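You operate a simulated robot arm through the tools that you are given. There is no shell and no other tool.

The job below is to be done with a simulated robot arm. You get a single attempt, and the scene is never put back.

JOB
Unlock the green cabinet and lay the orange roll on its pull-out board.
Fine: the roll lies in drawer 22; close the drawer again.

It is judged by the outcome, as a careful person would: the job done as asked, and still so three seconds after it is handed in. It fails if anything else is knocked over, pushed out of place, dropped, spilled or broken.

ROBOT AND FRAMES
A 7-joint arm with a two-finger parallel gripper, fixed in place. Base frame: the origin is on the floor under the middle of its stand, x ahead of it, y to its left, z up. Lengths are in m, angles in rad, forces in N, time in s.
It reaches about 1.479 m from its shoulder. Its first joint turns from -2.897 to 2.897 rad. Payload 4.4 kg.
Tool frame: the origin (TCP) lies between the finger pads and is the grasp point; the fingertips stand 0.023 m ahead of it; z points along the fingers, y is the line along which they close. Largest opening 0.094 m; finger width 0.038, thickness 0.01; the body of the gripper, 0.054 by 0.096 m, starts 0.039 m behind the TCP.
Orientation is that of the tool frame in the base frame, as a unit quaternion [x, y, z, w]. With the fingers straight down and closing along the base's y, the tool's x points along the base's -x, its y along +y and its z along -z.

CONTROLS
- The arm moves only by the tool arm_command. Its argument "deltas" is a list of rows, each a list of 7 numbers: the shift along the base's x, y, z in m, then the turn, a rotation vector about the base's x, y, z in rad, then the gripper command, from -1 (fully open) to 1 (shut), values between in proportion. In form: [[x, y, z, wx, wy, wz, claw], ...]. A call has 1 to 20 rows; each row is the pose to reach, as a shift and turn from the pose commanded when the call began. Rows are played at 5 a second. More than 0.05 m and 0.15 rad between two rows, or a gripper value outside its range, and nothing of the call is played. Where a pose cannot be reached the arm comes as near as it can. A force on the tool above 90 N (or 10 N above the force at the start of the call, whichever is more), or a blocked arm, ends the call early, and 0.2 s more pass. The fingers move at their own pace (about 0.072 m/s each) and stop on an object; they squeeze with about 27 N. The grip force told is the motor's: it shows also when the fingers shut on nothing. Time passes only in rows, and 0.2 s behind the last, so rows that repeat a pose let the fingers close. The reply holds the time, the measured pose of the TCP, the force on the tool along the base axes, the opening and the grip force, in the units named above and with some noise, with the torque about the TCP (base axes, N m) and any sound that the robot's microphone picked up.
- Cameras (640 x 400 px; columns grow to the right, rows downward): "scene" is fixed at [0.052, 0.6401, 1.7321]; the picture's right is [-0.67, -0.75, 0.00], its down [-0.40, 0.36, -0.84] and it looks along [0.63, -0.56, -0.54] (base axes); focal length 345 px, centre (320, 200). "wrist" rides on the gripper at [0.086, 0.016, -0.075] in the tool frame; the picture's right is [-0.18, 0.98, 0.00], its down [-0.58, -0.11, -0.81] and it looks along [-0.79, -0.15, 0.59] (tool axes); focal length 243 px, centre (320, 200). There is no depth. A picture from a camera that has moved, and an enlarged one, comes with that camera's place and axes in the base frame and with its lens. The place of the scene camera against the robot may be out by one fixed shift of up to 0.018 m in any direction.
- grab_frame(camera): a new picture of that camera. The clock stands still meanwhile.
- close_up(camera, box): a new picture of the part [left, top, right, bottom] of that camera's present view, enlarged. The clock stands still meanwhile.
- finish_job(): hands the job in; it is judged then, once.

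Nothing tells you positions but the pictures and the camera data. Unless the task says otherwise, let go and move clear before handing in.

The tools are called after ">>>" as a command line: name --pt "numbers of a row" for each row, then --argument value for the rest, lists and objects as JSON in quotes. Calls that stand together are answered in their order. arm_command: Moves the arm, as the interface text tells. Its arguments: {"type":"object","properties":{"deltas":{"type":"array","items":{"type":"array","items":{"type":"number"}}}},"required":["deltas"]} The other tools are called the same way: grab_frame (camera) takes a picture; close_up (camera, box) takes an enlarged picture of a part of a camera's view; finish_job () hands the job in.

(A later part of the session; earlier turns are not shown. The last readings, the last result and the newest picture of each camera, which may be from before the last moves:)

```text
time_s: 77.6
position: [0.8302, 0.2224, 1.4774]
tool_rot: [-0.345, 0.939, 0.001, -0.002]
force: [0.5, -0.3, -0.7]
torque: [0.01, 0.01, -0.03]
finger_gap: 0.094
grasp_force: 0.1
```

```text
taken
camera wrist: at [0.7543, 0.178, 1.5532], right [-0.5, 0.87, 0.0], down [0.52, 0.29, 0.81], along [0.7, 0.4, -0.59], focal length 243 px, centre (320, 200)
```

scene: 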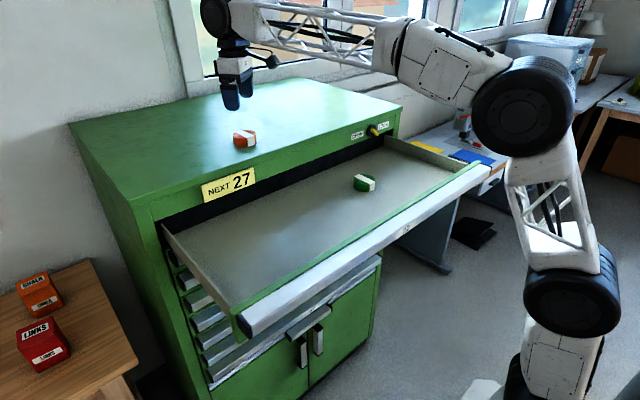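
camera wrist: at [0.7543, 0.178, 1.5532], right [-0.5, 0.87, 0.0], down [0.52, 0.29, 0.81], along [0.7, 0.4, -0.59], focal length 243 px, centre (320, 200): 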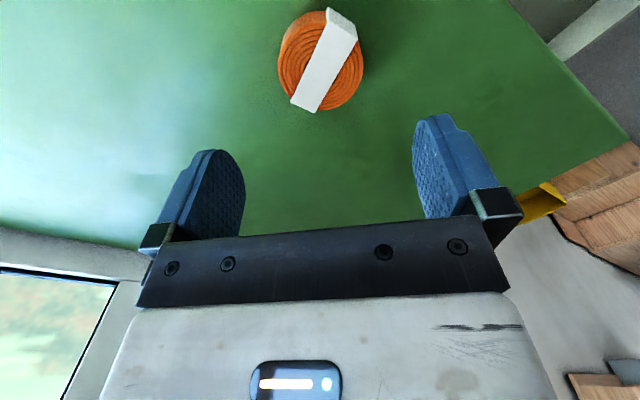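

The roll is parked at about (0.83, 0.224) on the cabinet top. Now I'll close the drawer: fingers closed, hand pulled back over the drawer and turned to face the cabinet.

>>> arm_command --pt "-0.01 0 0.01 0 0 0 -1" --pt "-0.04 -0.005 0.015 0 0 -0.07 -0.5" --pt "-0.075 -0.01 0.015 0 0 -0.14 0" --pt "-0.11 -0.02 0.015 0 0 -0.21 0.5" --pt "-0.145 -0.03 0.015 0 0 -0.28 1" --pt "-0.18 -0.04 0.015 0 0 -0.35 1" --pt "-0.215 -0.05 0.015 0 0 -0.42 1" --pt "-0.25 -0.06 0.015 0 0 -0.49 1" --pt "-0.285 -0.07 0.015 0 0 -0.56 1" --pt "-0.32 -0.08 0.015 0 0 -0.63 1" --pt "-0.355 -0.09 0.015 0 0 -0.705 1" --pt "-0.38 -0.1 0.015 0 0 -0.705 1" --pt "-0.38 -0.1 0.015 0 0 -0.705 1"

>>> grab_frame --camera "scene"

```text
time_s: 80.4
position: [0.4499, 0.1231, 1.4916]
tool_rot: [0.001, 1.0, 0.002, -0.001]
force: [0.3, -0.6, 0.3]
torque: [0.01, 0.01, -0.01]
finger_gap: 0.0
grasp_force: 27.0
```

```text
taken
```

scene: 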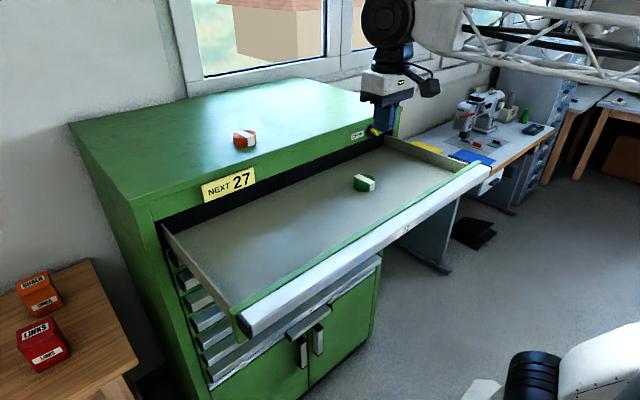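

>>> arm_command --pt "-0.015 0 0 0 -0.12 0 1" --pt "-0.03 0 -0.005 0 -0.24 0 1" --pt "-0.045 0 -0.01 0 -0.36 0 1" --pt "-0.06 0 -0.015 0 -0.48 0 1" --pt "-0.075 0 -0.02 0 -0.6 0 1" --pt "-0.09 0 -0.025 0 -0.72 0 1" --pt "-0.105 0 -0.03 0 -0.84 0 1" --pt "-0.12 0 -0.035 0 -0.95 0 1" --pt "-0.135 0 -0.04 0 -1.047 0 1" --pt "-0.135 0 -0.04 0 -1.047 0 1"

>>> grab_frame --camera "scene"

>>> grab_frame --camera "wrist"

```text
time_s: 82.6
position: [0.314, 0.1229, 1.4511]
tool_rot: [-0.001, 0.866, 0.001, 0.501]
force: [-0.4, 0.2, -0.4]
torque: [-0.01, 0.0, 0.03]
finger_gap: 0.0001
grasp_force: 27.2
```

```text
taken
```

scene: 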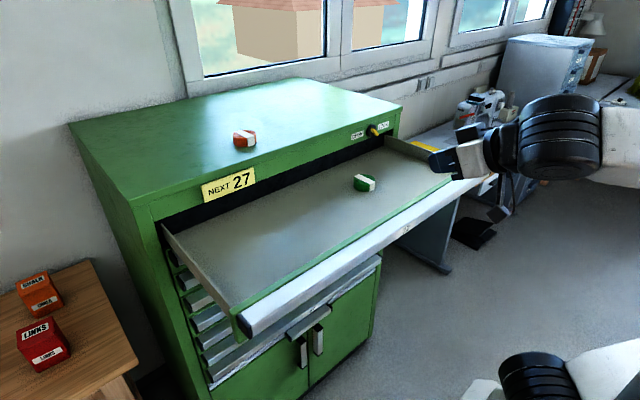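

```text
taken
camera wrist: at [0.2068, 0.1379, 1.4146], right [0.09, 0.98, 0.16], down [-0.41, -0.11, 0.91], along [0.91, -0.15, 0.39], focal length 243 px, centre (320, 200)
```

wrist: 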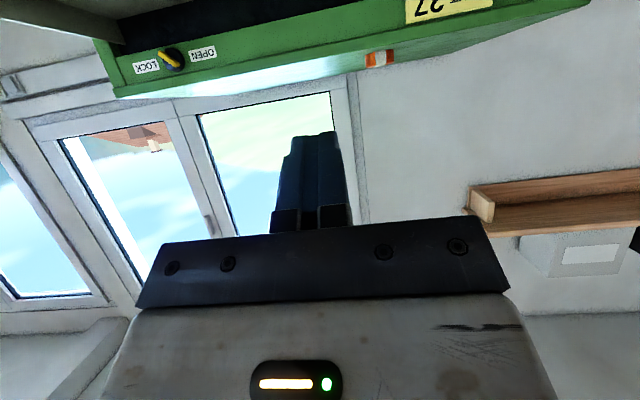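

Now lowering in front of the rail.

>>> arm_command --pt "0 0.005 -0.03 0 0 0 1" --pt "0 0.01 -0.06 0 0 0 1" --pt "0 0.015 -0.09 0 0 0 1" --pt "0 0.015 -0.12 0 0 0 1" --pt "0 0.015 -0.15 0 0 0 1" --pt "0 0.015 -0.17 0 0 0 1" --pt "0 0.015 -0.183 0 0 0 1" --pt "0 0.015 -0.183 0 0 0 1"

>>> grab_frame --camera "scene"

>>> grab_frame --camera "wrist"

```text
time_s: 84.4
position: [0.3136, 0.1368, 1.269]
tool_rot: [0.0, 0.866, 0.0, 0.499]
force: [0.6, 0.8, -0.6]
torque: [0.0, -0.01, -0.02]
finger_gap: 0.0003
grasp_force: 27.6
```

```text
taken
```

scene: 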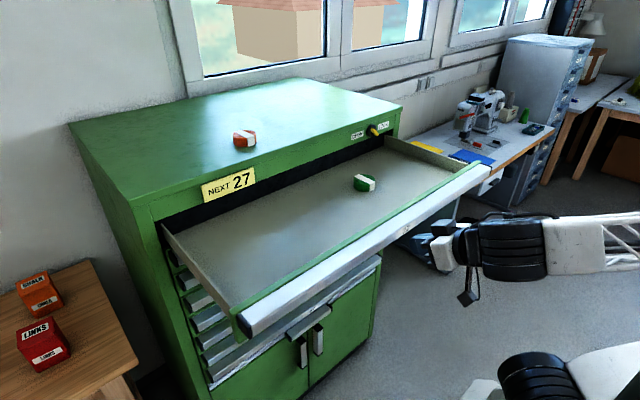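

```text
taken
camera wrist: at [0.2068, 0.152, 1.2312], right [0.09, 0.98, 0.16], down [-0.41, -0.11, 0.91], along [0.91, -0.15, 0.39], focal length 243 px, centre (320, 200)
```

wrist: 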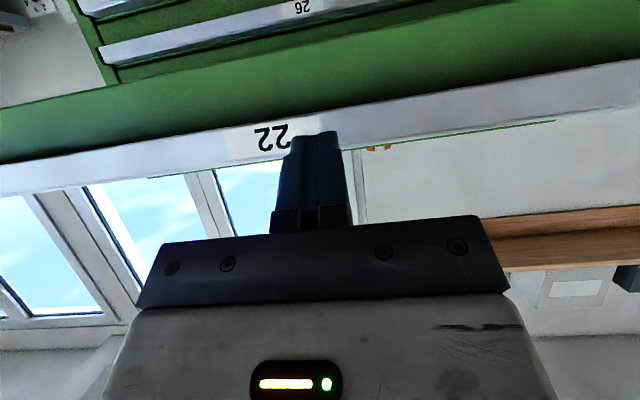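

The fingertips are level with the rail's front face. I'll push forward gently.

>>> arm_command --pt "0.02 0 0 0 0 0 1" --pt "0.04 0.001 0 0 0 0 1" --pt "0.055 0.001 0 0 0 0 1" --pt "0.07 0.002 0 0 0 0 1" --pt "0.085 0.002 0 0 0 0 1" --pt "0.1 0.003 0 0 0 0 1"

>>> grab_frame --camera "scene"

>>> grab_frame --camera "wrist"

```text
time_s: 85.8
position: [0.4134, 0.1414, 1.2685]
tool_rot: [-0.001, 0.866, 0.002, 0.5]
force: [0.0, -0.5, -0.6]
torque: [0.0, 0.0, 0.0]
finger_gap: 0.0
grasp_force: 27.1
```

```text
taken
```

scene: 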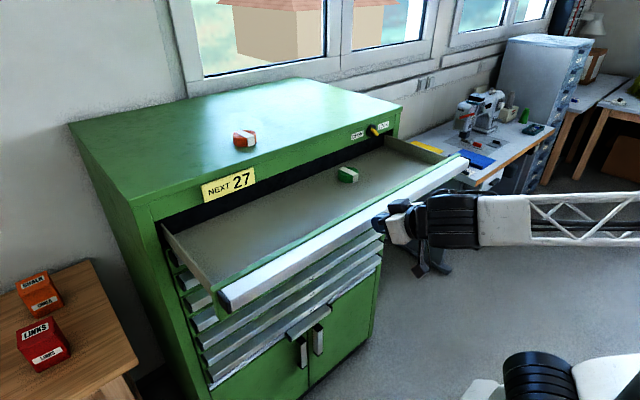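

```text
taken
camera wrist: at [0.3062, 0.1561, 1.2317], right [0.09, 0.98, 0.16], down [-0.41, -0.11, 0.91], along [0.91, -0.15, 0.39], focal length 243 px, centre (320, 200)
```

wrist: 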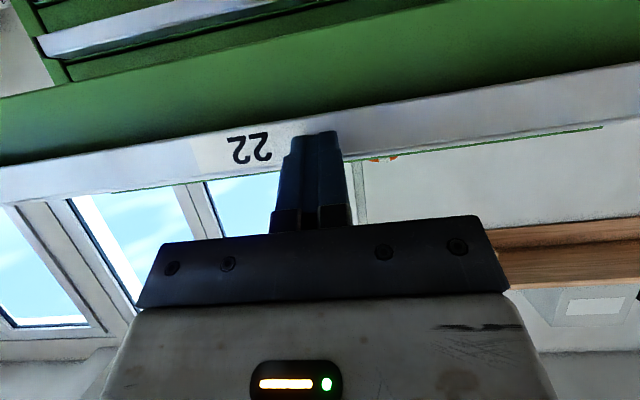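

The drawer slides in easily. I'll keep pushing at a gentle, constant speed.

>>> arm_command --pt "0.015 0 0 0 0 0 1" --pt "0.03 0.001 0 0 0 0 1" --pt "0.045 0.001 0 0 0 0 1" --pt "0.06 0.001 0 0 0 0 1" --pt "0.075 0.002 0 0 0 0 1" --pt "0.09 0.002 0 0 0 0 1" --pt "0.105 0.002 0 0 0 0 1" --pt "0.12 0.003 0 0 0 0 1" --pt "0.135 0.003 0 0 0 0 1" --pt "0.15 0.003 0 0 0 0 1" --pt "0.165 0.004 0 0 0 0 1" --pt "0.18 0.004 0 0 0 0 1" --pt "0.195 0.004 0 0 0 0 1" --pt "0.21 0.005 0 0 0 0 1" --pt "0.225 0.005 0 0 0 0 1" --pt "0.24 0.005 0 0 0 0 1" --pt "0.25 0.005 0 0 0 0 1"

>>> grab_frame --camera "scene"

>>> grab_frame --camera "wrist"

```text
time_s: 89.4
position: [0.6641, 0.1464, 1.2676]
tool_rot: [0.0, 0.867, 0.0, 0.499]
force: [-0.5, 0.0, 0.3]
torque: [-0.03, -0.01, -0.04]
finger_gap: 0.0001
grasp_force: 27.2
```

```text
taken
```

scene: 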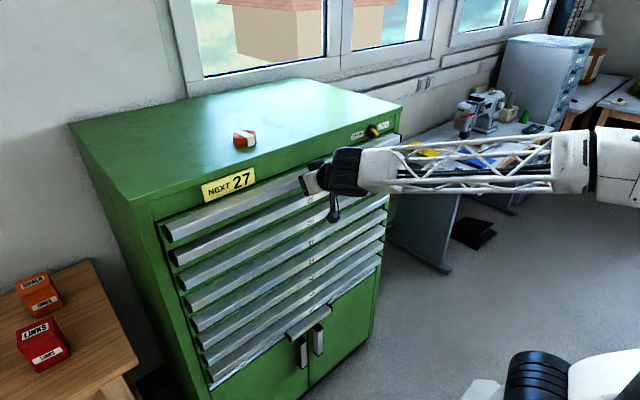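

```text
taken
camera wrist: at [0.5571, 0.1606, 1.2316], right [0.09, 0.98, 0.16], down [-0.41, -0.11, 0.91], along [0.91, -0.15, 0.39], focal length 243 px, centre (320, 200)
```

wrist: 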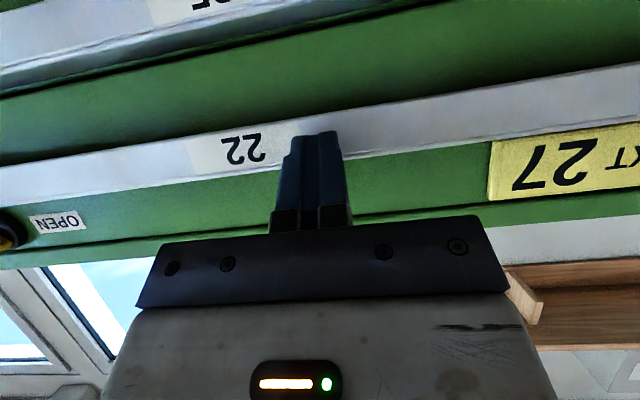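

Nearly closed. I'll finish in small steps until it stops.

>>> arm_command --pt "0.006 0 0 0 0 0 1" --pt "0.012 0 0 0 0 0 1" --pt "0.018 0 0 0 0 0 1" --pt "0.023 0 0 0 0 0 1" --pt "0.027 0.001 0 0 0 0 1" --pt "0.03 0.001 0 0 0 0 1"

>>> close_up --camera "scene" --box '[140, 110, 412, 280]'

```text
time_s: 90.4
position: [0.6821, 0.1458, 1.27]
tool_rot: [0.0, 0.866, 0.0, 0.5]
force: [-68.9, 0.6, 4.1]
torque: [-0.06, 0.04, -0.1]
finger_gap: 0.0
grasp_force: 26.7
stopped in row 4: the force on the tool passed its limit at 153 N (the readings are from after the stop); the commanded pose is now the measured one
```

```text
2.35 times, centred on (276, 195) of scene
camera zoom: at [0.052, 0.6401, 1.7321], right [-0.67, -0.75, 0.0], down [-0.4, 0.36, -0.84], along [0.63, -0.56, -0.54], focal length 812 px, centre (424, 212)
```

zoom: 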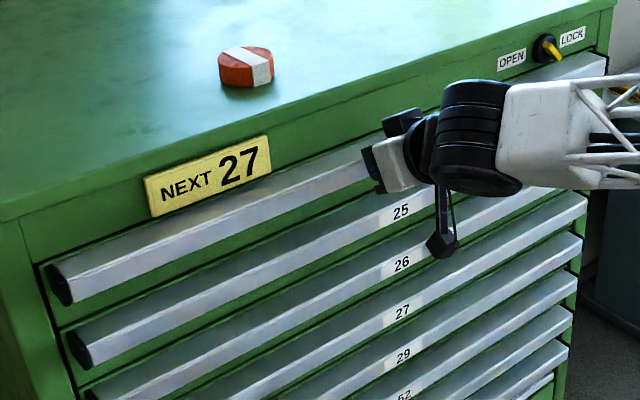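

The drawer has reached its stop and looks fully closed. I'll back off and check it, then look for the board handle.

>>> arm_command --pt "-0.01 0 0 0 0 0 1" --pt "-0.03 0 0 0 0 0 1" --pt "-0.06 0 0 0 0 0 1" --pt "-0.1 0 0 0 0 0 1" --pt "-0.14 0 0 0 0 0 1" --pt "-0.18 0 0 0 0 0 1" --pt "-0.22 0 0 0 0 0 1"

>>> close_up --camera "scene" --box '[140, 110, 412, 280]'

>>> close_up --camera "scene" --box '[255, 280, 383, 360]'

```text
time_s: 92.0
position: [0.4646, 0.1451, 1.2698]
tool_rot: [-0.001, 0.867, 0.001, 0.499]
force: [0.8, 0.1, 0.0]
torque: [-0.03, 0.05, 0.02]
finger_gap: 0.0001
grasp_force: 26.8
```

```text
2.35 times, centred on (276, 195) of scene
camera zoom: at [0.052, 0.6401, 1.7321], right [-0.67, -0.75, 0.0], down [-0.4, 0.36, -0.84], along [0.63, -0.56, -0.54], focal length 812 px, centre (424, 212)
```

zoom: 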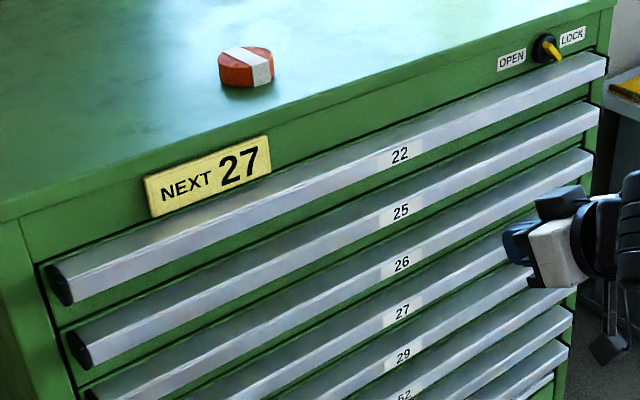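

```text
5.00 times, centred on (319, 320) of scene
camera zoom: at [0.052, 0.6401, 1.7321], right [-0.67, -0.75, 0.0], down [-0.4, 0.36, -0.84], along [0.63, -0.56, -0.54], focal length 1725 px, centre (325, -400)
```

zoom: 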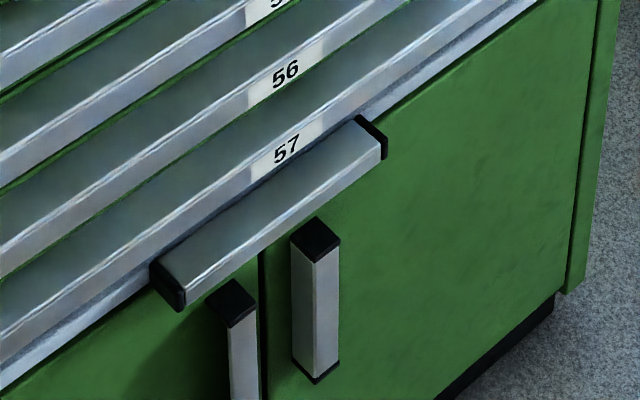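

Drawer 22 is back exactly where it started. Next, the board handle below drawer 57, at roughly (0.70, 0.11, 0.64). I'll lower the hand in front of it, keeping well clear of the cabinet.

>>> arm_command --pt "0 0 -0.03 0 0 0 1" --pt "0 0 -0.07 0 0 0 1" --pt "0 0 -0.11 0 0 0 1" --pt "0 0 -0.15 0 0 0 1" --pt "0 0 -0.19 0 0 0 1" --pt "0 0 -0.23 0 0 0 1" --pt "0 0 -0.27 0 0 0 1" --pt "0 0 -0.31 0 0 0 1" --pt "0 0 -0.35 0 0 0 1" --pt "0 0 -0.38 0 0 0 1" --pt "0 0 -0.38 0 0 0 1"

>>> grab_frame --camera "scene"

>>> grab_frame --camera "wrist"

```text
time_s: 94.4
position: [0.4647, 0.1465, 0.8871]
tool_rot: [0.0, 0.866, 0.001, 0.5]
force: [0.1, -0.2, 0.3]
torque: [0.02, 0.0, 0.03]
finger_gap: 0.0
grasp_force: 27.3
```

```text
taken
```

scene: 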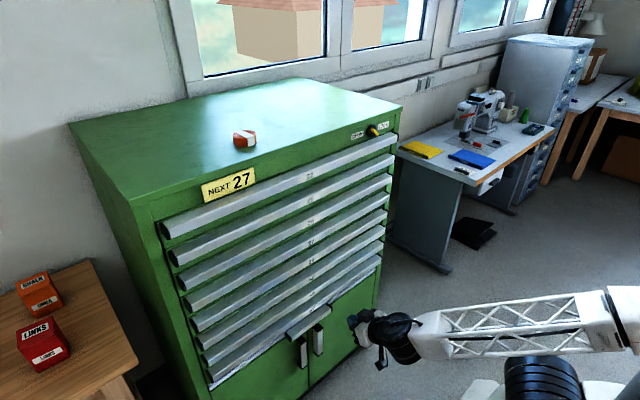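

```text
taken
camera wrist: at [0.3565, 0.1613, 0.8512], right [0.09, 0.98, 0.16], down [-0.41, -0.11, 0.91], along [0.91, -0.15, 0.39], focal length 243 px, centre (320, 200)
```

wrist: 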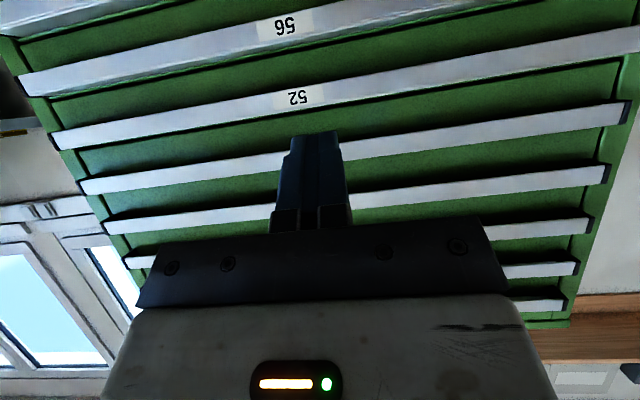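

>>> arm_command --pt "0 -0.005 -0.03 0 0 0 1" --pt "0 -0.01 -0.07 0 0 0 1" --pt "0 -0.015 -0.11 0 0 0 1" --pt "0 -0.02 -0.15 0 0 0 1" --pt "0 -0.03 -0.19 0 0 0 1" --pt "0 -0.035 -0.21 0 0 0 1" --pt "0 -0.035 -0.21 0 0 0 1"

>>> grab_frame --camera "scene"

>>> grab_frame --camera "wrist"

```text
time_s: 96.0
position: [0.463, 0.1108, 0.6791]
tool_rot: [-0.001, 0.866, 0.001, 0.5]
force: [-0.9, 0.9, -0.3]
torque: [0.01, -0.03, 0.01]
finger_gap: 0.0002
grasp_force: 26.5
```

```text
taken
```

scene: 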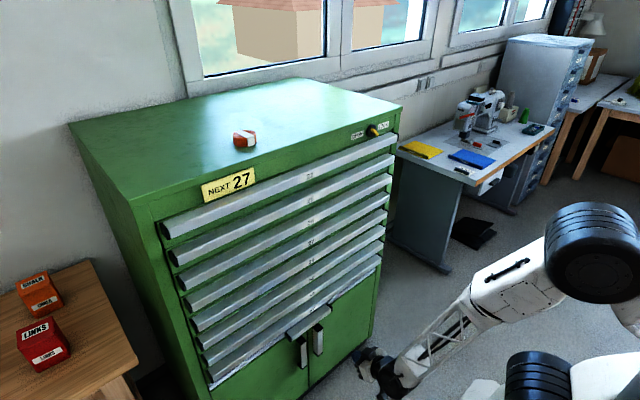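

```text
taken
camera wrist: at [0.356, 0.1264, 0.6427], right [0.09, 0.98, 0.16], down [-0.41, -0.11, 0.91], along [0.91, -0.15, 0.39], focal length 243 px, centre (320, 200)
```

wrist: 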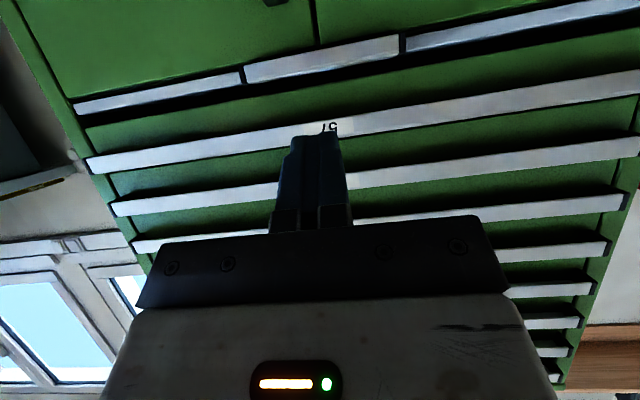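

The board handle is about 20 cm long, centred near y ≈ 0.10, z ≈ 0.60. I'll ease the pitch toward level first, then roll so the fingers close vertically on it.

>>> arm_command --pt "0 0 -0.01 0 -0.09 0 0.5" --pt "0 0 -0.03 0 -0.18 0 0" --pt "0 -0.005 -0.05 0 -0.26 0 -0.28" --pt "0 -0.01 -0.06 0 -0.26 0 -0.28" --pt "0 -0.01 -0.06 0 -0.26 0 -0.28"

>>> grab_frame --camera "wrist"

```text
time_s: 97.2
position: [0.4749, 0.1171, 0.6529]
tool_rot: [-0.013, 0.799, -0.026, 0.601]
force: [0.2, -0.4, 0.3]
torque: [0.05, 0.01, 0.0]
finger_gap: 0.0601
grasp_force: 0.0
out of reach, approached as far as the arm can: row 2, 3, 4, 5
```

```text
taken
camera wrist: at [0.3788, 0.1296, 0.5906], right [0.06, 0.99, 0.12], down [-0.62, -0.06, 0.79], along [0.79, -0.12, 0.61], focal length 243 px, centre (320, 200)
```

wrist: 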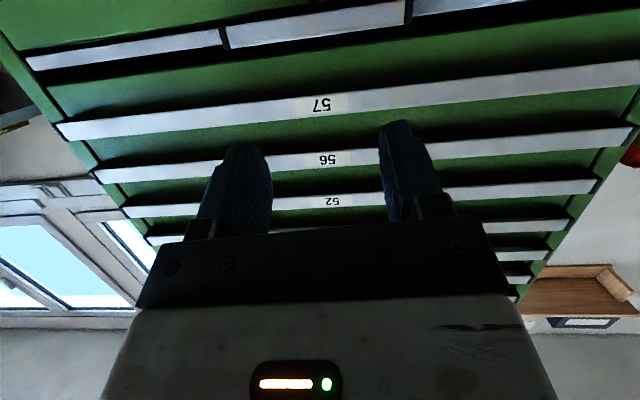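

The level pose right under the arm is limited, but a vertical pinch works from any heading. I'll turn the hand about 30° to the right and come at the handle from its left side, where the wrist has more room.

>>> arm_command --pt "0.0 0.015 0.01 0 0 -0.09 -0.28" --pt "0.0 0.03 0.015 0 0 -0.18 -0.28" --pt "0.01 0.045 0.015 0 0 -0.27 -0.28" --pt "0.02 0.06 0.015 0 0 -0.36 -0.28" --pt "0.03 0.075 0.01 0 0 -0.45 -0.28" --pt "0.04 0.085 0.0 0 0 -0.52 -0.28" --pt "0.04 0.085 0.0 0 0 -0.52 -0.28"

>>> grab_frame --camera "wrist"

>>> grab_frame --camera "scene"

```text
time_s: 98.8
position: [0.5154, 0.2016, 0.651]
tool_rot: [0.193, 0.775, -0.18, 0.574]
force: [-0.4, 0.1, 0.0]
torque: [0.0, 0.01, -0.01]
finger_gap: 0.0602
grasp_force: 0.0
```

```text
taken
camera wrist: at [0.4392, 0.2598, 0.5883], right [0.55, 0.83, 0.12], down [-0.56, 0.26, 0.79], along [0.62, -0.5, 0.61], focal length 243 px, centre (320, 200)
```

wrist: 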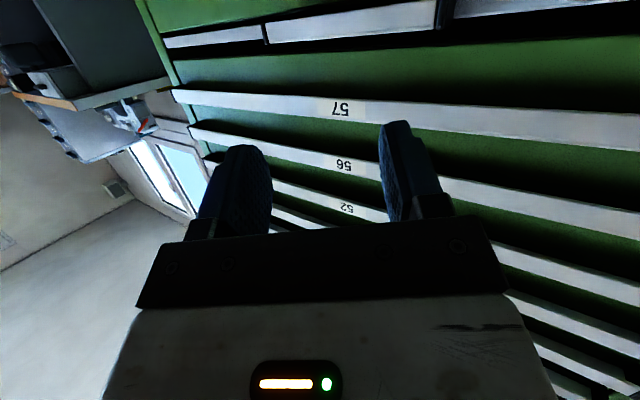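

```text
taken
```

scene: 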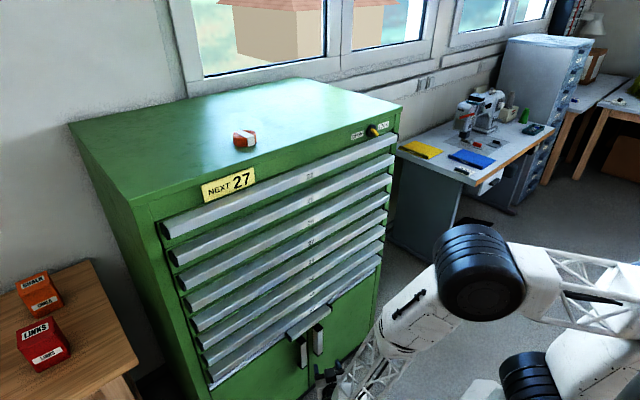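

Reachable without trouble. Now rolling so the fingers close vertically.

>>> arm_command --pt "-0.005 0 0 -0.1073 0.0655 0.0361 -0.28" --pt "-0.01 0 0 -0.2147 0.131 0.0722 -0.28" --pt "-0.01 0 0 -0.322 0.1965 0.1083 -0.28" --pt "-0.01 0 0 -0.4293 0.262 0.1443 -0.28" --pt "-0.01 0 0 -0.5367 0.3275 0.1804 -0.28" --pt "-0.01 0 0 -0.644 0.393 0.2165 -0.28" --pt "-0.01 0 0 -0.7513 0.4585 0.2526 -0.28" --pt "-0.01 0 0 -0.8587 0.524 0.2887 -0.28" --pt "-0.01 0 0 -0.966 0.5895 0.3248 -0.28" --pt "-0.01 0 0 -1.0733 0.655 0.3608 -0.28" --pt "-0.01 0 0 -1.1807 0.7205 0.3969 -0.28" --pt "-0.01 0 0 -1.288 0.786 0.433 -0.28" --pt "-0.01 0 0 -1.288 0.786 0.433 -0.28"

>>> grab_frame --camera "wrist"

>>> grab_frame --camera "scene"

```text
time_s: 101.6
position: [0.5047, 0.2026, 0.6527]
tool_rot: [-0.412, 0.685, -0.533, 0.278]
force: [0.4, 0.4, -0.1]
torque: [-0.01, 0.0, 0.03]
finger_gap: 0.06
grasp_force: 0.0
```

```text
taken
camera wrist: at [0.3955, 0.1656, 0.6628], right [-0.17, 0.25, -0.95], down [-0.34, 0.89, 0.29], along [0.93, 0.37, -0.07], focal length 243 px, centre (320, 200)
```

wrist: 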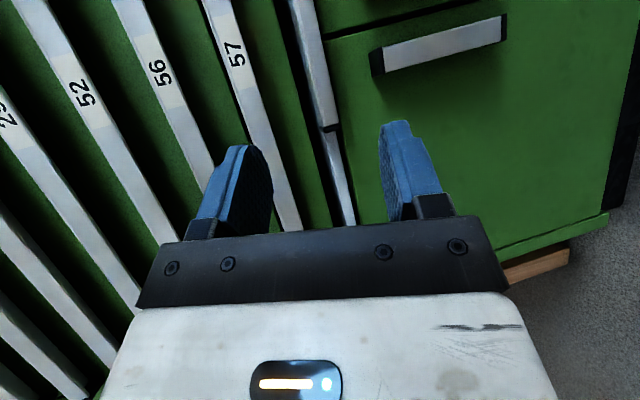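

```text
taken
```

scene: 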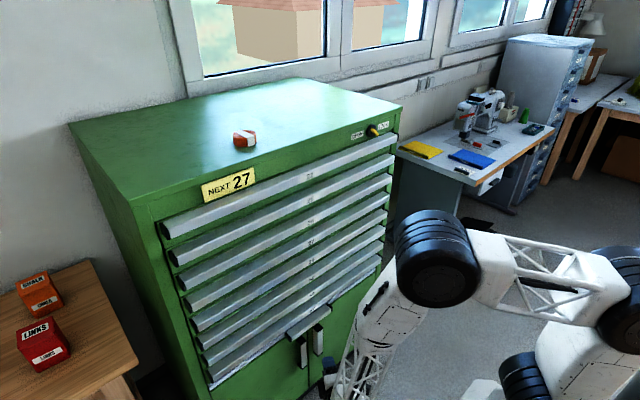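

>>> close_up --camera "wrist" --box '[220, 0, 460, 150]'

>>> close_up --camera "wrist" --box '[270, 60, 366, 120]'

```text
2.67 times, centred on (340, 75) of wrist
camera zoom: at [0.3955, 0.1656, 0.6628], right [-0.17, 0.25, -0.95], down [-0.34, 0.89, 0.29], along [0.93, 0.37, -0.07], focal length 647 px, centre (267, 533)
```

zoom: 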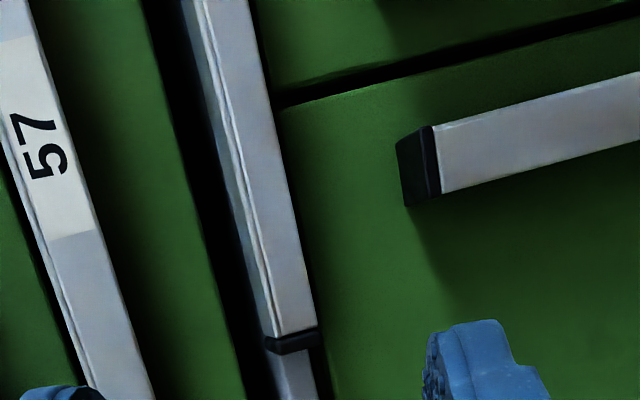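

```text
6.67 times, centred on (318, 90) of wrist
camera zoom: at [0.3955, 0.1656, 0.6628], right [-0.17, 0.25, -0.95], down [-0.34, 0.89, 0.29], along [0.93, 0.37, -0.07], focal length 1618 px, centre (333, 933)
```

zoom: 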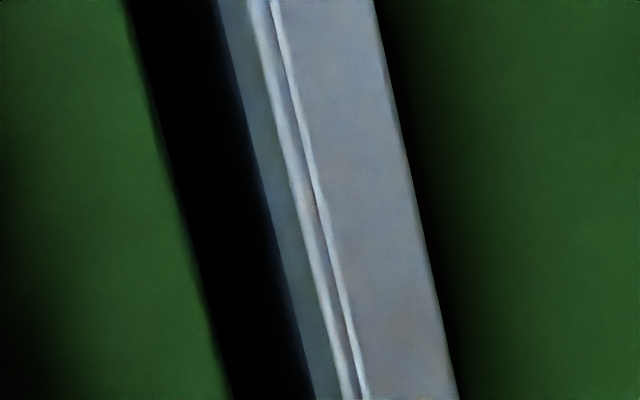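

The handle lip is at z ≈ 0.59–0.61, with its left end at y ≈ 0.20 and a cupboard-door handle just below at y ≈ 0.14. I'll grip near y ≈ 0.165, moving along the finger direction.

>>> arm_command --pt "0.03 0.003 -0.006 0 0 0 -0.06" --pt "0.06 0.006 -0.012 0 0 0 -0.06" --pt "0.09 0.01 -0.018 0 0 0 -0.06" --pt "0.113 0.0124 -0.022 0 0 0 -0.06" --pt "0.13 0.002 -0.028 0 0 0 -0.06" --pt "0.146 -0.008 -0.033 0 0 0 -0.06" --pt "0.146 -0.008 -0.033 0 0 0 -0.06"

>>> grab_frame --camera "wrist"

>>> close_up --camera "scene" --box '[230, 280, 390, 380]'

```text
time_s: 103.2
position: [0.6508, 0.1922, 0.6168]
tool_rot: [-0.411, 0.685, -0.533, 0.278]
force: [0.5, -0.1, 0.2]
torque: [0.02, 0.02, 0.0]
finger_gap: 0.0495
grasp_force: 0.0
```

```text
taken
camera wrist: at [0.5415, 0.1568, 0.6289], right [-0.17, 0.25, -0.95], down [-0.34, 0.89, 0.29], along [0.93, 0.37, -0.07], focal length 243 px, centre (320, 200)
```

wrist: 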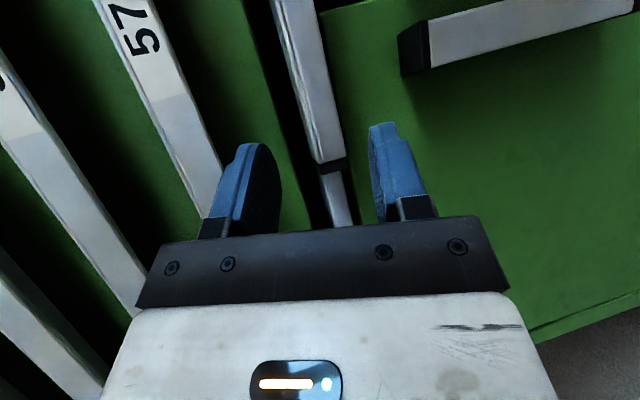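

```text
4.00 times, centred on (310, 330) of scene
camera zoom: at [0.052, 0.6401, 1.7321], right [-0.67, -0.75, 0.0], down [-0.4, 0.36, -0.84], along [0.63, -0.56, -0.54], focal length 1380 px, centre (360, -320)
```

zoom: 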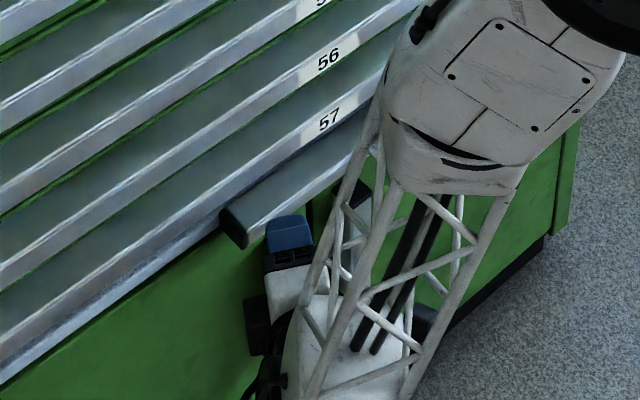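

>>> arm_command --pt "0.015 -0.009 -0.004 0 0 0 -0.06" --pt "0.03 -0.018 -0.009 0 0 0 -0.06" --pt "0.04 -0.024 -0.0125 0 0 0 -0.06" --pt "0.048 -0.028 -0.0135 0 0 0 -0.06" --pt "0.048 -0.028 -0.0135 0 0 0 -0.06"

>>> grab_frame --camera "wrist"

>>> close_up --camera "scene" --box '[270, 300, 350, 350]'

```text
time_s: 104.4
position: [0.6984, 0.1655, 0.6071]
tool_rot: [-0.412, 0.685, -0.533, 0.279]
force: [0.3, -0.1, 0.2]
torque: [0.02, 0.02, -0.02]
finger_gap: 0.0497
grasp_force: 0.0
```

```text
taken
camera wrist: at [0.5893, 0.1289, 0.6168], right [-0.17, 0.25, -0.95], down [-0.34, 0.89, 0.29], along [0.93, 0.37, -0.07], focal length 243 px, centre (320, 200)
```

wrist: 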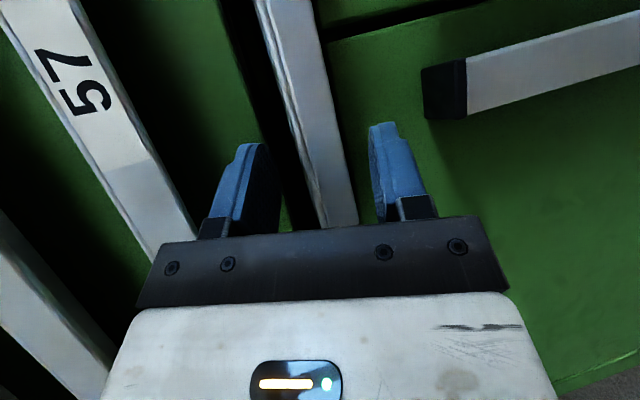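

```text
8.00 times, centred on (310, 325) of scene
camera zoom: at [0.052, 0.6401, 1.7321], right [-0.67, -0.75, 0.0], down [-0.4, 0.36, -0.84], along [0.63, -0.56, -0.54], focal length 2760 px, centre (400, -800)
```

zoom: 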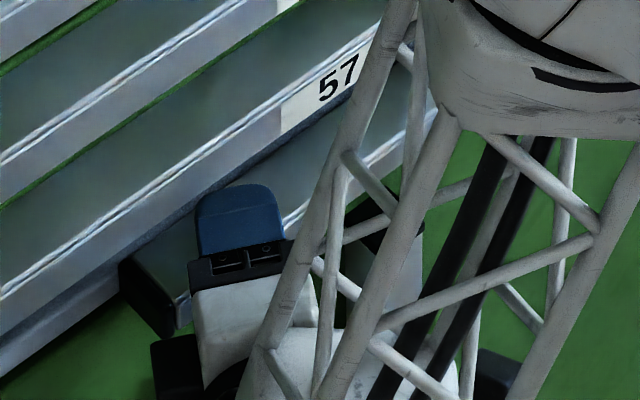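

The handle is between the fingers. Closing on it.

>>> arm_command --pt "0 0 -0.001 0 0 0 0.3" --pt "0 0 -0.001 0 0 0 0.7" --pt "0 0 -0.001 0 0 0 1" --pt "0 0 -0.001 0 0 0 1" --pt "0 0 -0.001 0 0 0 1"

>>> grab_frame --camera "wrist"

```text
time_s: 105.6
position: [0.6978, 0.1661, 0.6045]
tool_rot: [-0.412, 0.684, -0.534, 0.278]
force: [0.7, -0.9, -2.6]
torque: [-0.54, -0.81, 0.03]
finger_gap: 0.0278
grasp_force: 44.9
```

```text
taken
camera wrist: at [0.5891, 0.129, 0.6155], right [-0.17, 0.25, -0.95], down [-0.34, 0.89, 0.29], along [0.93, 0.37, -0.07], focal length 243 px, centre (320, 200)
```

wrist: 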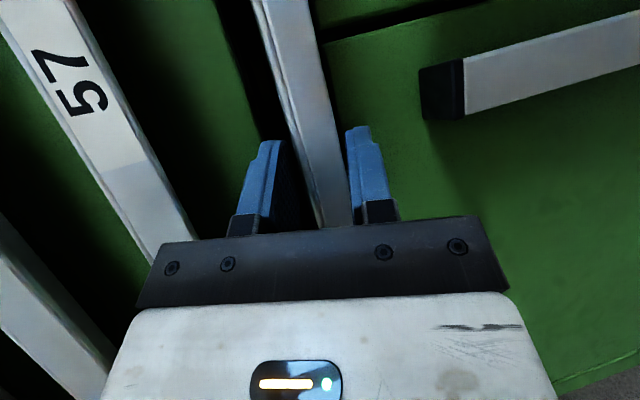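

Firm grip with little side load. Pulling gently outward.

>>> arm_command --pt "-0.006 0 0 0 0 0 1" --pt "-0.012 0 0 0 0 0 1" --pt "-0.02 -0.0005 0 0 0 0 1" --pt "-0.03 -0.0007 0 0 0 0 1" --pt "-0.04 -0.001 0 0 0 0 1"

>>> grab_frame --camera "wrist"

>>> close_up --camera "scene" --box '[180, 270, 388, 400]'

```text
time_s: 106.8
position: [0.6587, 0.1654, 0.6058]
tool_rot: [-0.412, 0.685, -0.533, 0.278]
force: [1.9, 27.8, -8.6]
torque: [-0.45, -0.66, 0.51]
finger_gap: 0.0277
grasp_force: 44.8
```

```text
taken
camera wrist: at [0.5494, 0.1287, 0.6156], right [-0.17, 0.25, -0.95], down [-0.34, 0.89, 0.29], along [0.93, 0.37, -0.07], focal length 243 px, centre (320, 200)
```

wrist: 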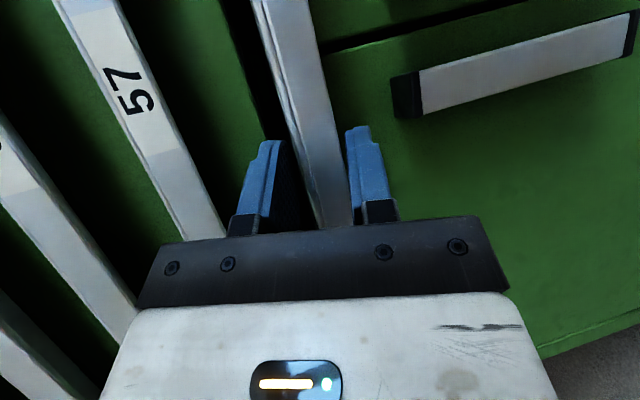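

```text
3.08 times, centred on (284, 335) of scene
camera zoom: at [0.052, 0.6401, 1.7321], right [-0.67, -0.75, 0.0], down [-0.4, 0.36, -0.84], along [0.63, -0.56, -0.54], focal length 1061 px, centre (431, -215)
```

zoom: 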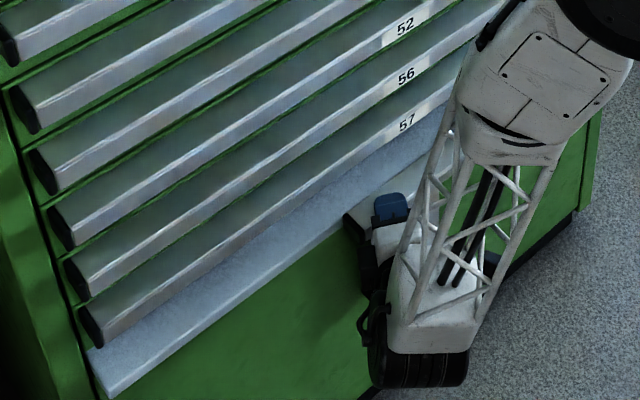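

The board is sliding out. Continuing to pull to about 25 cm.

>>> arm_command --pt "-0.012 0.001 0 0 0 0 1" --pt "-0.024 0.001 0 0 0 0 1" --pt "-0.036 0.001 0 0 0 0 1" --pt "-0.048 0.001 0 0 0 0 1" --pt "-0.06 0.001 0 0 0 0 1" --pt "-0.072 0.001 0 0 0 0 1" --pt "-0.084 0.001 0 0 0 0 1" --pt "-0.096 0.001 0 0 0 0 1" --pt "-0.108 0.001 0 0 0 0 1" --pt "-0.12 0.001 0 0 0 0 1"

>>> grab_frame --camera "scene"

>>> grab_frame --camera "wrist"

```text
time_s: 109.0
position: [0.5388, 0.1658, 0.6042]
tool_rot: [-0.409, 0.685, -0.534, 0.279]
force: [1.5, -34.6, 10.2]
torque: [-0.58, -0.98, -0.71]
finger_gap: 0.0278
grasp_force: 44.8
```

```text
taken
```

scene: 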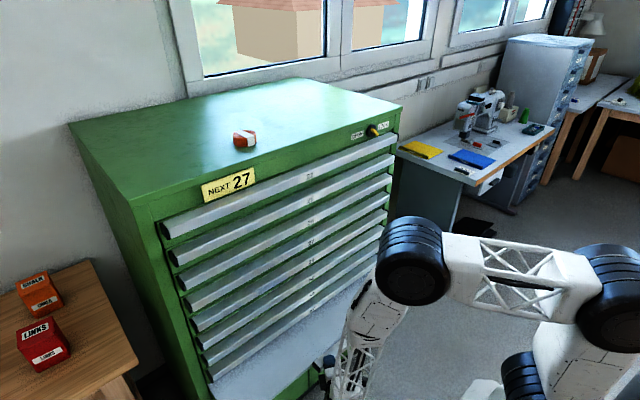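

```text
taken
camera wrist: at [0.4303, 0.1299, 0.6154], right [-0.17, 0.25, -0.95], down [-0.34, 0.89, 0.29], along [0.93, 0.37, -0.06], focal length 243 px, centre (320, 200)
```

wrist: 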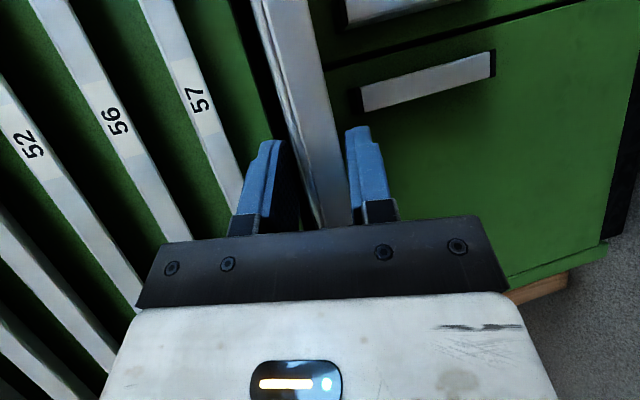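

>>> arm_command --pt "-0.012 -0.0012 0 0 0 0 1" --pt "-0.024 -0.0014 0 0 0 0 1" --pt "-0.036 -0.0016 0 0 0 0 1" --pt "-0.048 -0.0018 0 0 0 0 1" --pt "-0.06 -0.002 0 0 0 0 1" --pt "-0.072 -0.0022 0 0 0 0 1" --pt "-0.084 -0.0024 0 0 0 0 1" --pt "-0.096 -0.0026 0 0 0 0 1" --pt "-0.108 -0.0028 0 0 0 0 1"

>>> grab_frame --camera "scene"

>>> grab_frame --camera "wrist"

```text
time_s: 111.0
position: [0.4301, 0.163, 0.6047]
tool_rot: [-0.411, 0.684, -0.534, 0.279]
force: [1.4, 20.1, -22.2]
torque: [-0.42, -0.15, 0.43]
finger_gap: 0.0264
grasp_force: 44.5
```

```text
taken
```

scene: 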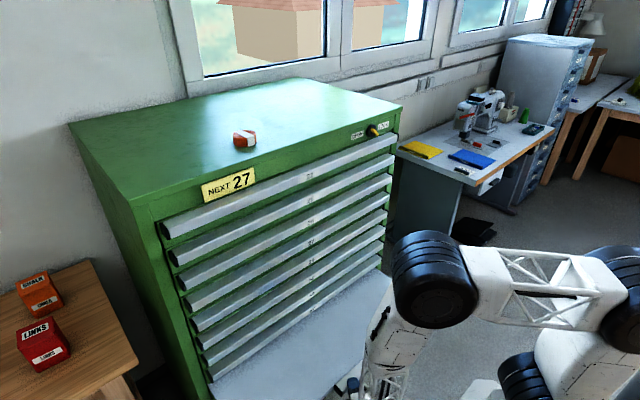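

```text
taken
camera wrist: at [0.321, 0.1267, 0.6159], right [-0.17, 0.25, -0.95], down [-0.34, 0.89, 0.29], along [0.93, 0.37, -0.06], focal length 243 px, centre (320, 200)
```

wrist: 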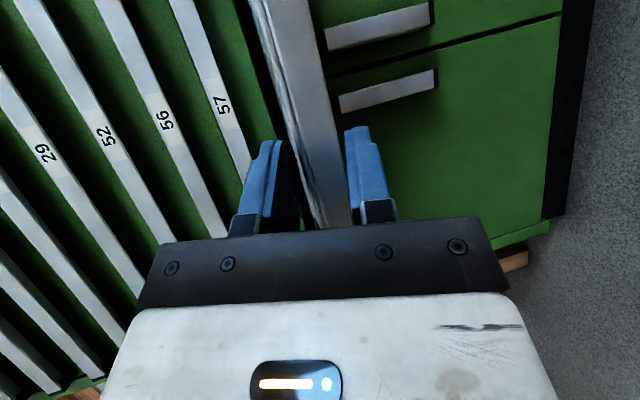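

The board is out about 27 cm, plenty for the roll. Releasing the handle and backing out along the finger direction.

>>> arm_command --pt "0 0 0 0 0 0 0.2" --pt "0 0 0 0 0 0 -0.06" --pt "0 0 0 0 0 0 -0.06" --pt "-0.016 0.01 0.0055 0 0 0 -0.06" --pt "-0.033 0.02 0.011 0 0 0 -0.06" --pt "-0.049 0.03 0.0165 0 0 0 -0.06" --pt "-0.06 0.04 0.022 0 0 0 -0.06" --pt "-0.06 0.05 0.05 0 0 0 -0.06" --pt "-0.06 0.06 0.09 0 0 0 -0.06"

>>> grab_frame --camera "scene"

>>> grab_frame --camera "wrist"

```text
time_s: 113.0
position: [0.3707, 0.2226, 0.6966]
tool_rot: [-0.411, 0.686, -0.532, 0.278]
force: [0.5, 0.7, -0.6]
torque: [-0.01, 0.0, 0.0]
finger_gap: 0.0498
grasp_force: 0.0
```

```text
taken
```

scene: 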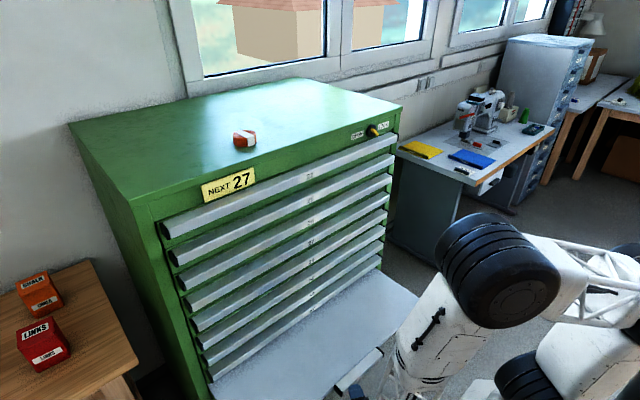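

```text
taken
camera wrist: at [0.2613, 0.1857, 0.7078], right [-0.17, 0.25, -0.95], down [-0.34, 0.89, 0.29], along [0.93, 0.37, -0.07], focal length 243 px, centre (320, 200)
```

wrist: 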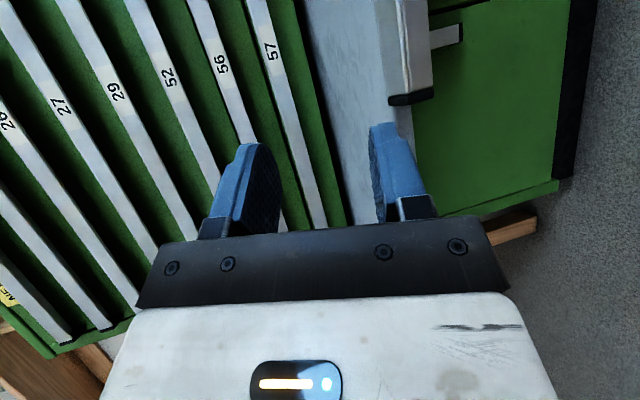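

The board is out and clear. Now I'll turn the hand to point down while rising, to fetch the roll from the cabinet top.

>>> arm_command --pt "0 0 0.03 0.0794 0.0869 -0.0297 -0.06" --pt "0 0 0.06 0.1587 0.1738 -0.0595 -0.06" --pt "0 0 0.09 0.2381 0.2607 -0.0892 -0.06" --pt "0.005 0 0.12 0.3175 0.3476 -0.1189 -0.06" --pt "0.01 0 0.15 0.3968 0.4345 -0.1487 -0.06" --pt "0.02 0 0.18 0.4762 0.5214 -0.1784 -0.06" --pt "0.03 0 0.21 0.5556 0.6083 -0.2081 -0.06" --pt "0.04 0 0.24 0.635 0.6952 -0.2379 -0.06" --pt "0.05 0 0.27 0.7143 0.7821 -0.2676 -0.5" --pt "0.06 0 0.3 0.7937 0.869 -0.2973 -1" --pt "0.06 0 0.33 0.8731 0.9559 -0.3271 -1" --pt "0.06 0 0.33 0.8731 0.9559 -0.3271 -1"

>>> grab_frame --camera "scene"

```text
time_s: 115.6
position: [0.4314, 0.2241, 1.0265]
tool_rot: [-0.342, 0.94, -0.001, 0.002]
force: [0.2, 0.5, 0.8]
torque: [-0.02, -0.02, 0.01]
finger_gap: 0.0942
grasp_force: 0.1
```

```text
taken
```

scene: 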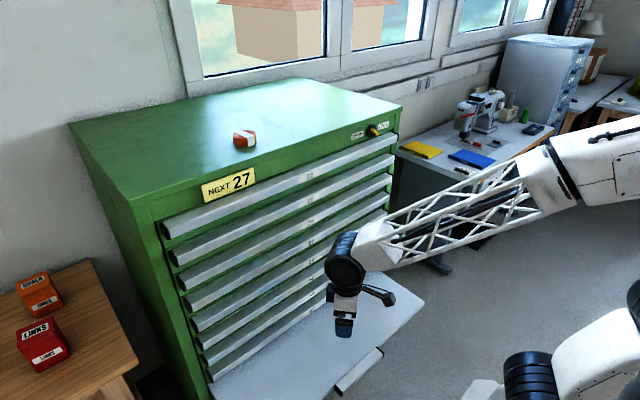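

Straight down again with no limit trouble. Rising to above the cabinet top.

>>> arm_command --pt "0 0 0.04 0 0 0 -1" --pt "0 0 0.08 0 0 0 -1" --pt "0 0 0.12 0 0 0 -1" --pt "0 0 0.16 0 0 0 -1" --pt "0 0 0.2 0 0 0 -1" --pt "0 0 0.24 0 0 0 -1" --pt "0 0 0.28 0 0 0 -1" --pt "0 0 0.32 0 0 0 -1" --pt "0 0 0.36 0 0 0 -1" --pt "0 0 0.4 0 0 0 -1" --pt "0 0 0.44 0 0 0 -1" --pt "0 0 0.46 0 0 0 -1"

>>> arm_command --pt "0.04 0 0 0 0 0 -1" --pt "0.08 0 0 0 0 0 -1" --pt "0.12 0 0 0 0 0 -1" --pt "0.16 0 0 0 0 0 -1" --pt "0.2 0 0 0 0 0 -1" --pt "0.24 0 0 0 0 0 -1" --pt "0.28 0 0 0 0 0 -1" --pt "0.32 0 0 0 0 0 -1" --pt "0.36 0 0 0 0 0 -1" --pt "0.398 0 0 0 0 0 -1" --pt "0.398 0 0 0 0 0 -1"

>>> grab_frame --camera "wrist"

>>> grab_frame --camera "scene"

```text
time_s: 118.2
position: [0.4292, 0.2242, 1.4857]
tool_rot: [-0.342, 0.94, -0.001, 0.001]
force: [0.6, 0.0, 0.0]
torque: [-0.03, -0.01, -0.01]
finger_gap: 0.0937
grasp_force: 0.1
```

```text
time_s: 120.6
position: [0.829, 0.2214, 1.4835]
tool_rot: [-0.342, 0.94, -0.002, 0.001]
force: [0.1, 0.1, -0.1]
torque: [-0.05, 0.02, -0.01]
finger_gap: 0.094
grasp_force: 0.1
```

```text
taken
camera wrist: at [0.7527, 0.1768, 1.5585], right [-0.49, 0.87, 0.0], down [0.51, 0.29, 0.81], along [0.7, 0.4, -0.59], focal length 243 px, centre (320, 200)
```

wrist: 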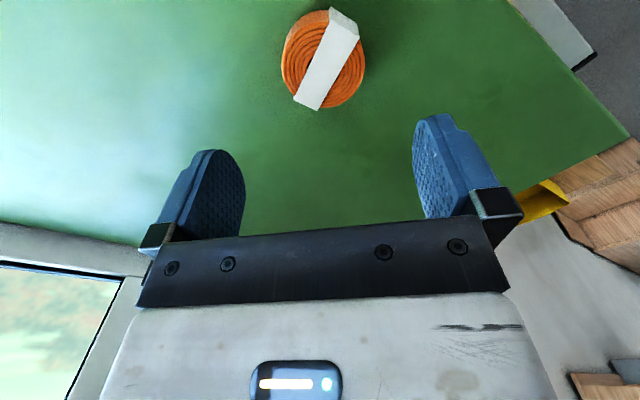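

```text
taken
```

scene: 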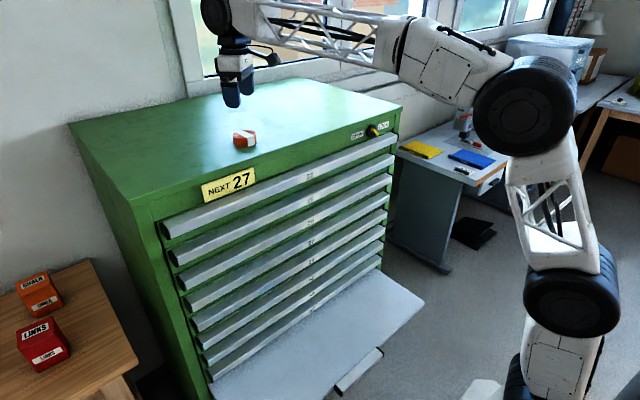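

The roll is centred below the hand. Descending to the same height at which I set it down, then gripping.

>>> arm_command --pt "0 0.001 -0.03 0 0 0 -1" --pt "0 0.002 -0.06 0 0 0 -1" --pt "0 0.002 -0.085 0 0 0 -1" --pt "0 0.002 -0.1 0 0 0 -1" --pt "0 0.002 -0.1055 0 0 0 -1" --pt "0 0.002 -0.1055 0 0 0 -1"

>>> grab_frame --camera "wrist"

```text
time_s: 122.0
position: [0.8291, 0.2236, 1.3779]
tool_rot: [-0.342, 0.94, -0.002, 0.001]
force: [-0.4, 0.3, -0.4]
torque: [-0.01, 0.01, 0.0]
finger_gap: 0.0941
grasp_force: 0.1
```

```text
taken
camera wrist: at [0.7528, 0.1805, 1.4534], right [-0.49, 0.87, 0.0], down [0.51, 0.29, 0.81], along [0.7, 0.4, -0.59], focal length 243 px, centre (320, 200)
```

wrist: 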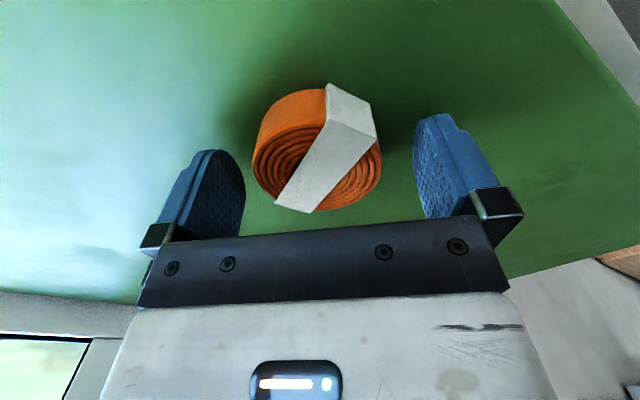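

>>> arm_command --pt "0 0 0 0 0 0 -0.5" --pt "0 0 0 0 0 0 0" --pt "0 0 0 0 0 0 0.5" --pt "0 0 0 0 0 0 1" --pt "0 0 0 0 0 0 1" --pt "0 0 0 0 0 0 1" --pt "0 0 0 0 0 0 1" --pt "0 0 0.003 0 0 0 1" --pt "0 0 0.006 0 0 0 1" --pt "0 0 0.01 0 0 0 1"

>>> grab_frame --camera "wrist"

```text
time_s: 124.2
position: [0.8282, 0.2259, 1.3882]
tool_rot: [-0.342, 0.94, -0.002, 0.001]
force: [0.0, 0.5, -0.7]
torque: [0.0, -0.01, 0.01]
finger_gap: 0.0597
grasp_force: 27.0
```

```text
taken
camera wrist: at [0.7519, 0.181, 1.4638], right [-0.49, 0.87, 0.0], down [0.51, 0.29, 0.81], along [0.7, 0.4, -0.59], focal length 243 px, centre (320, 200)
```

wrist: 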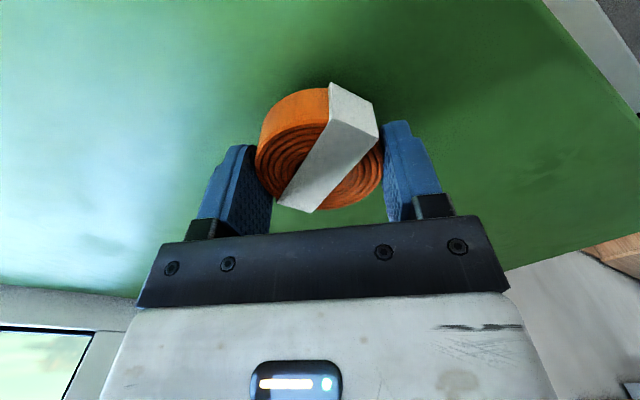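

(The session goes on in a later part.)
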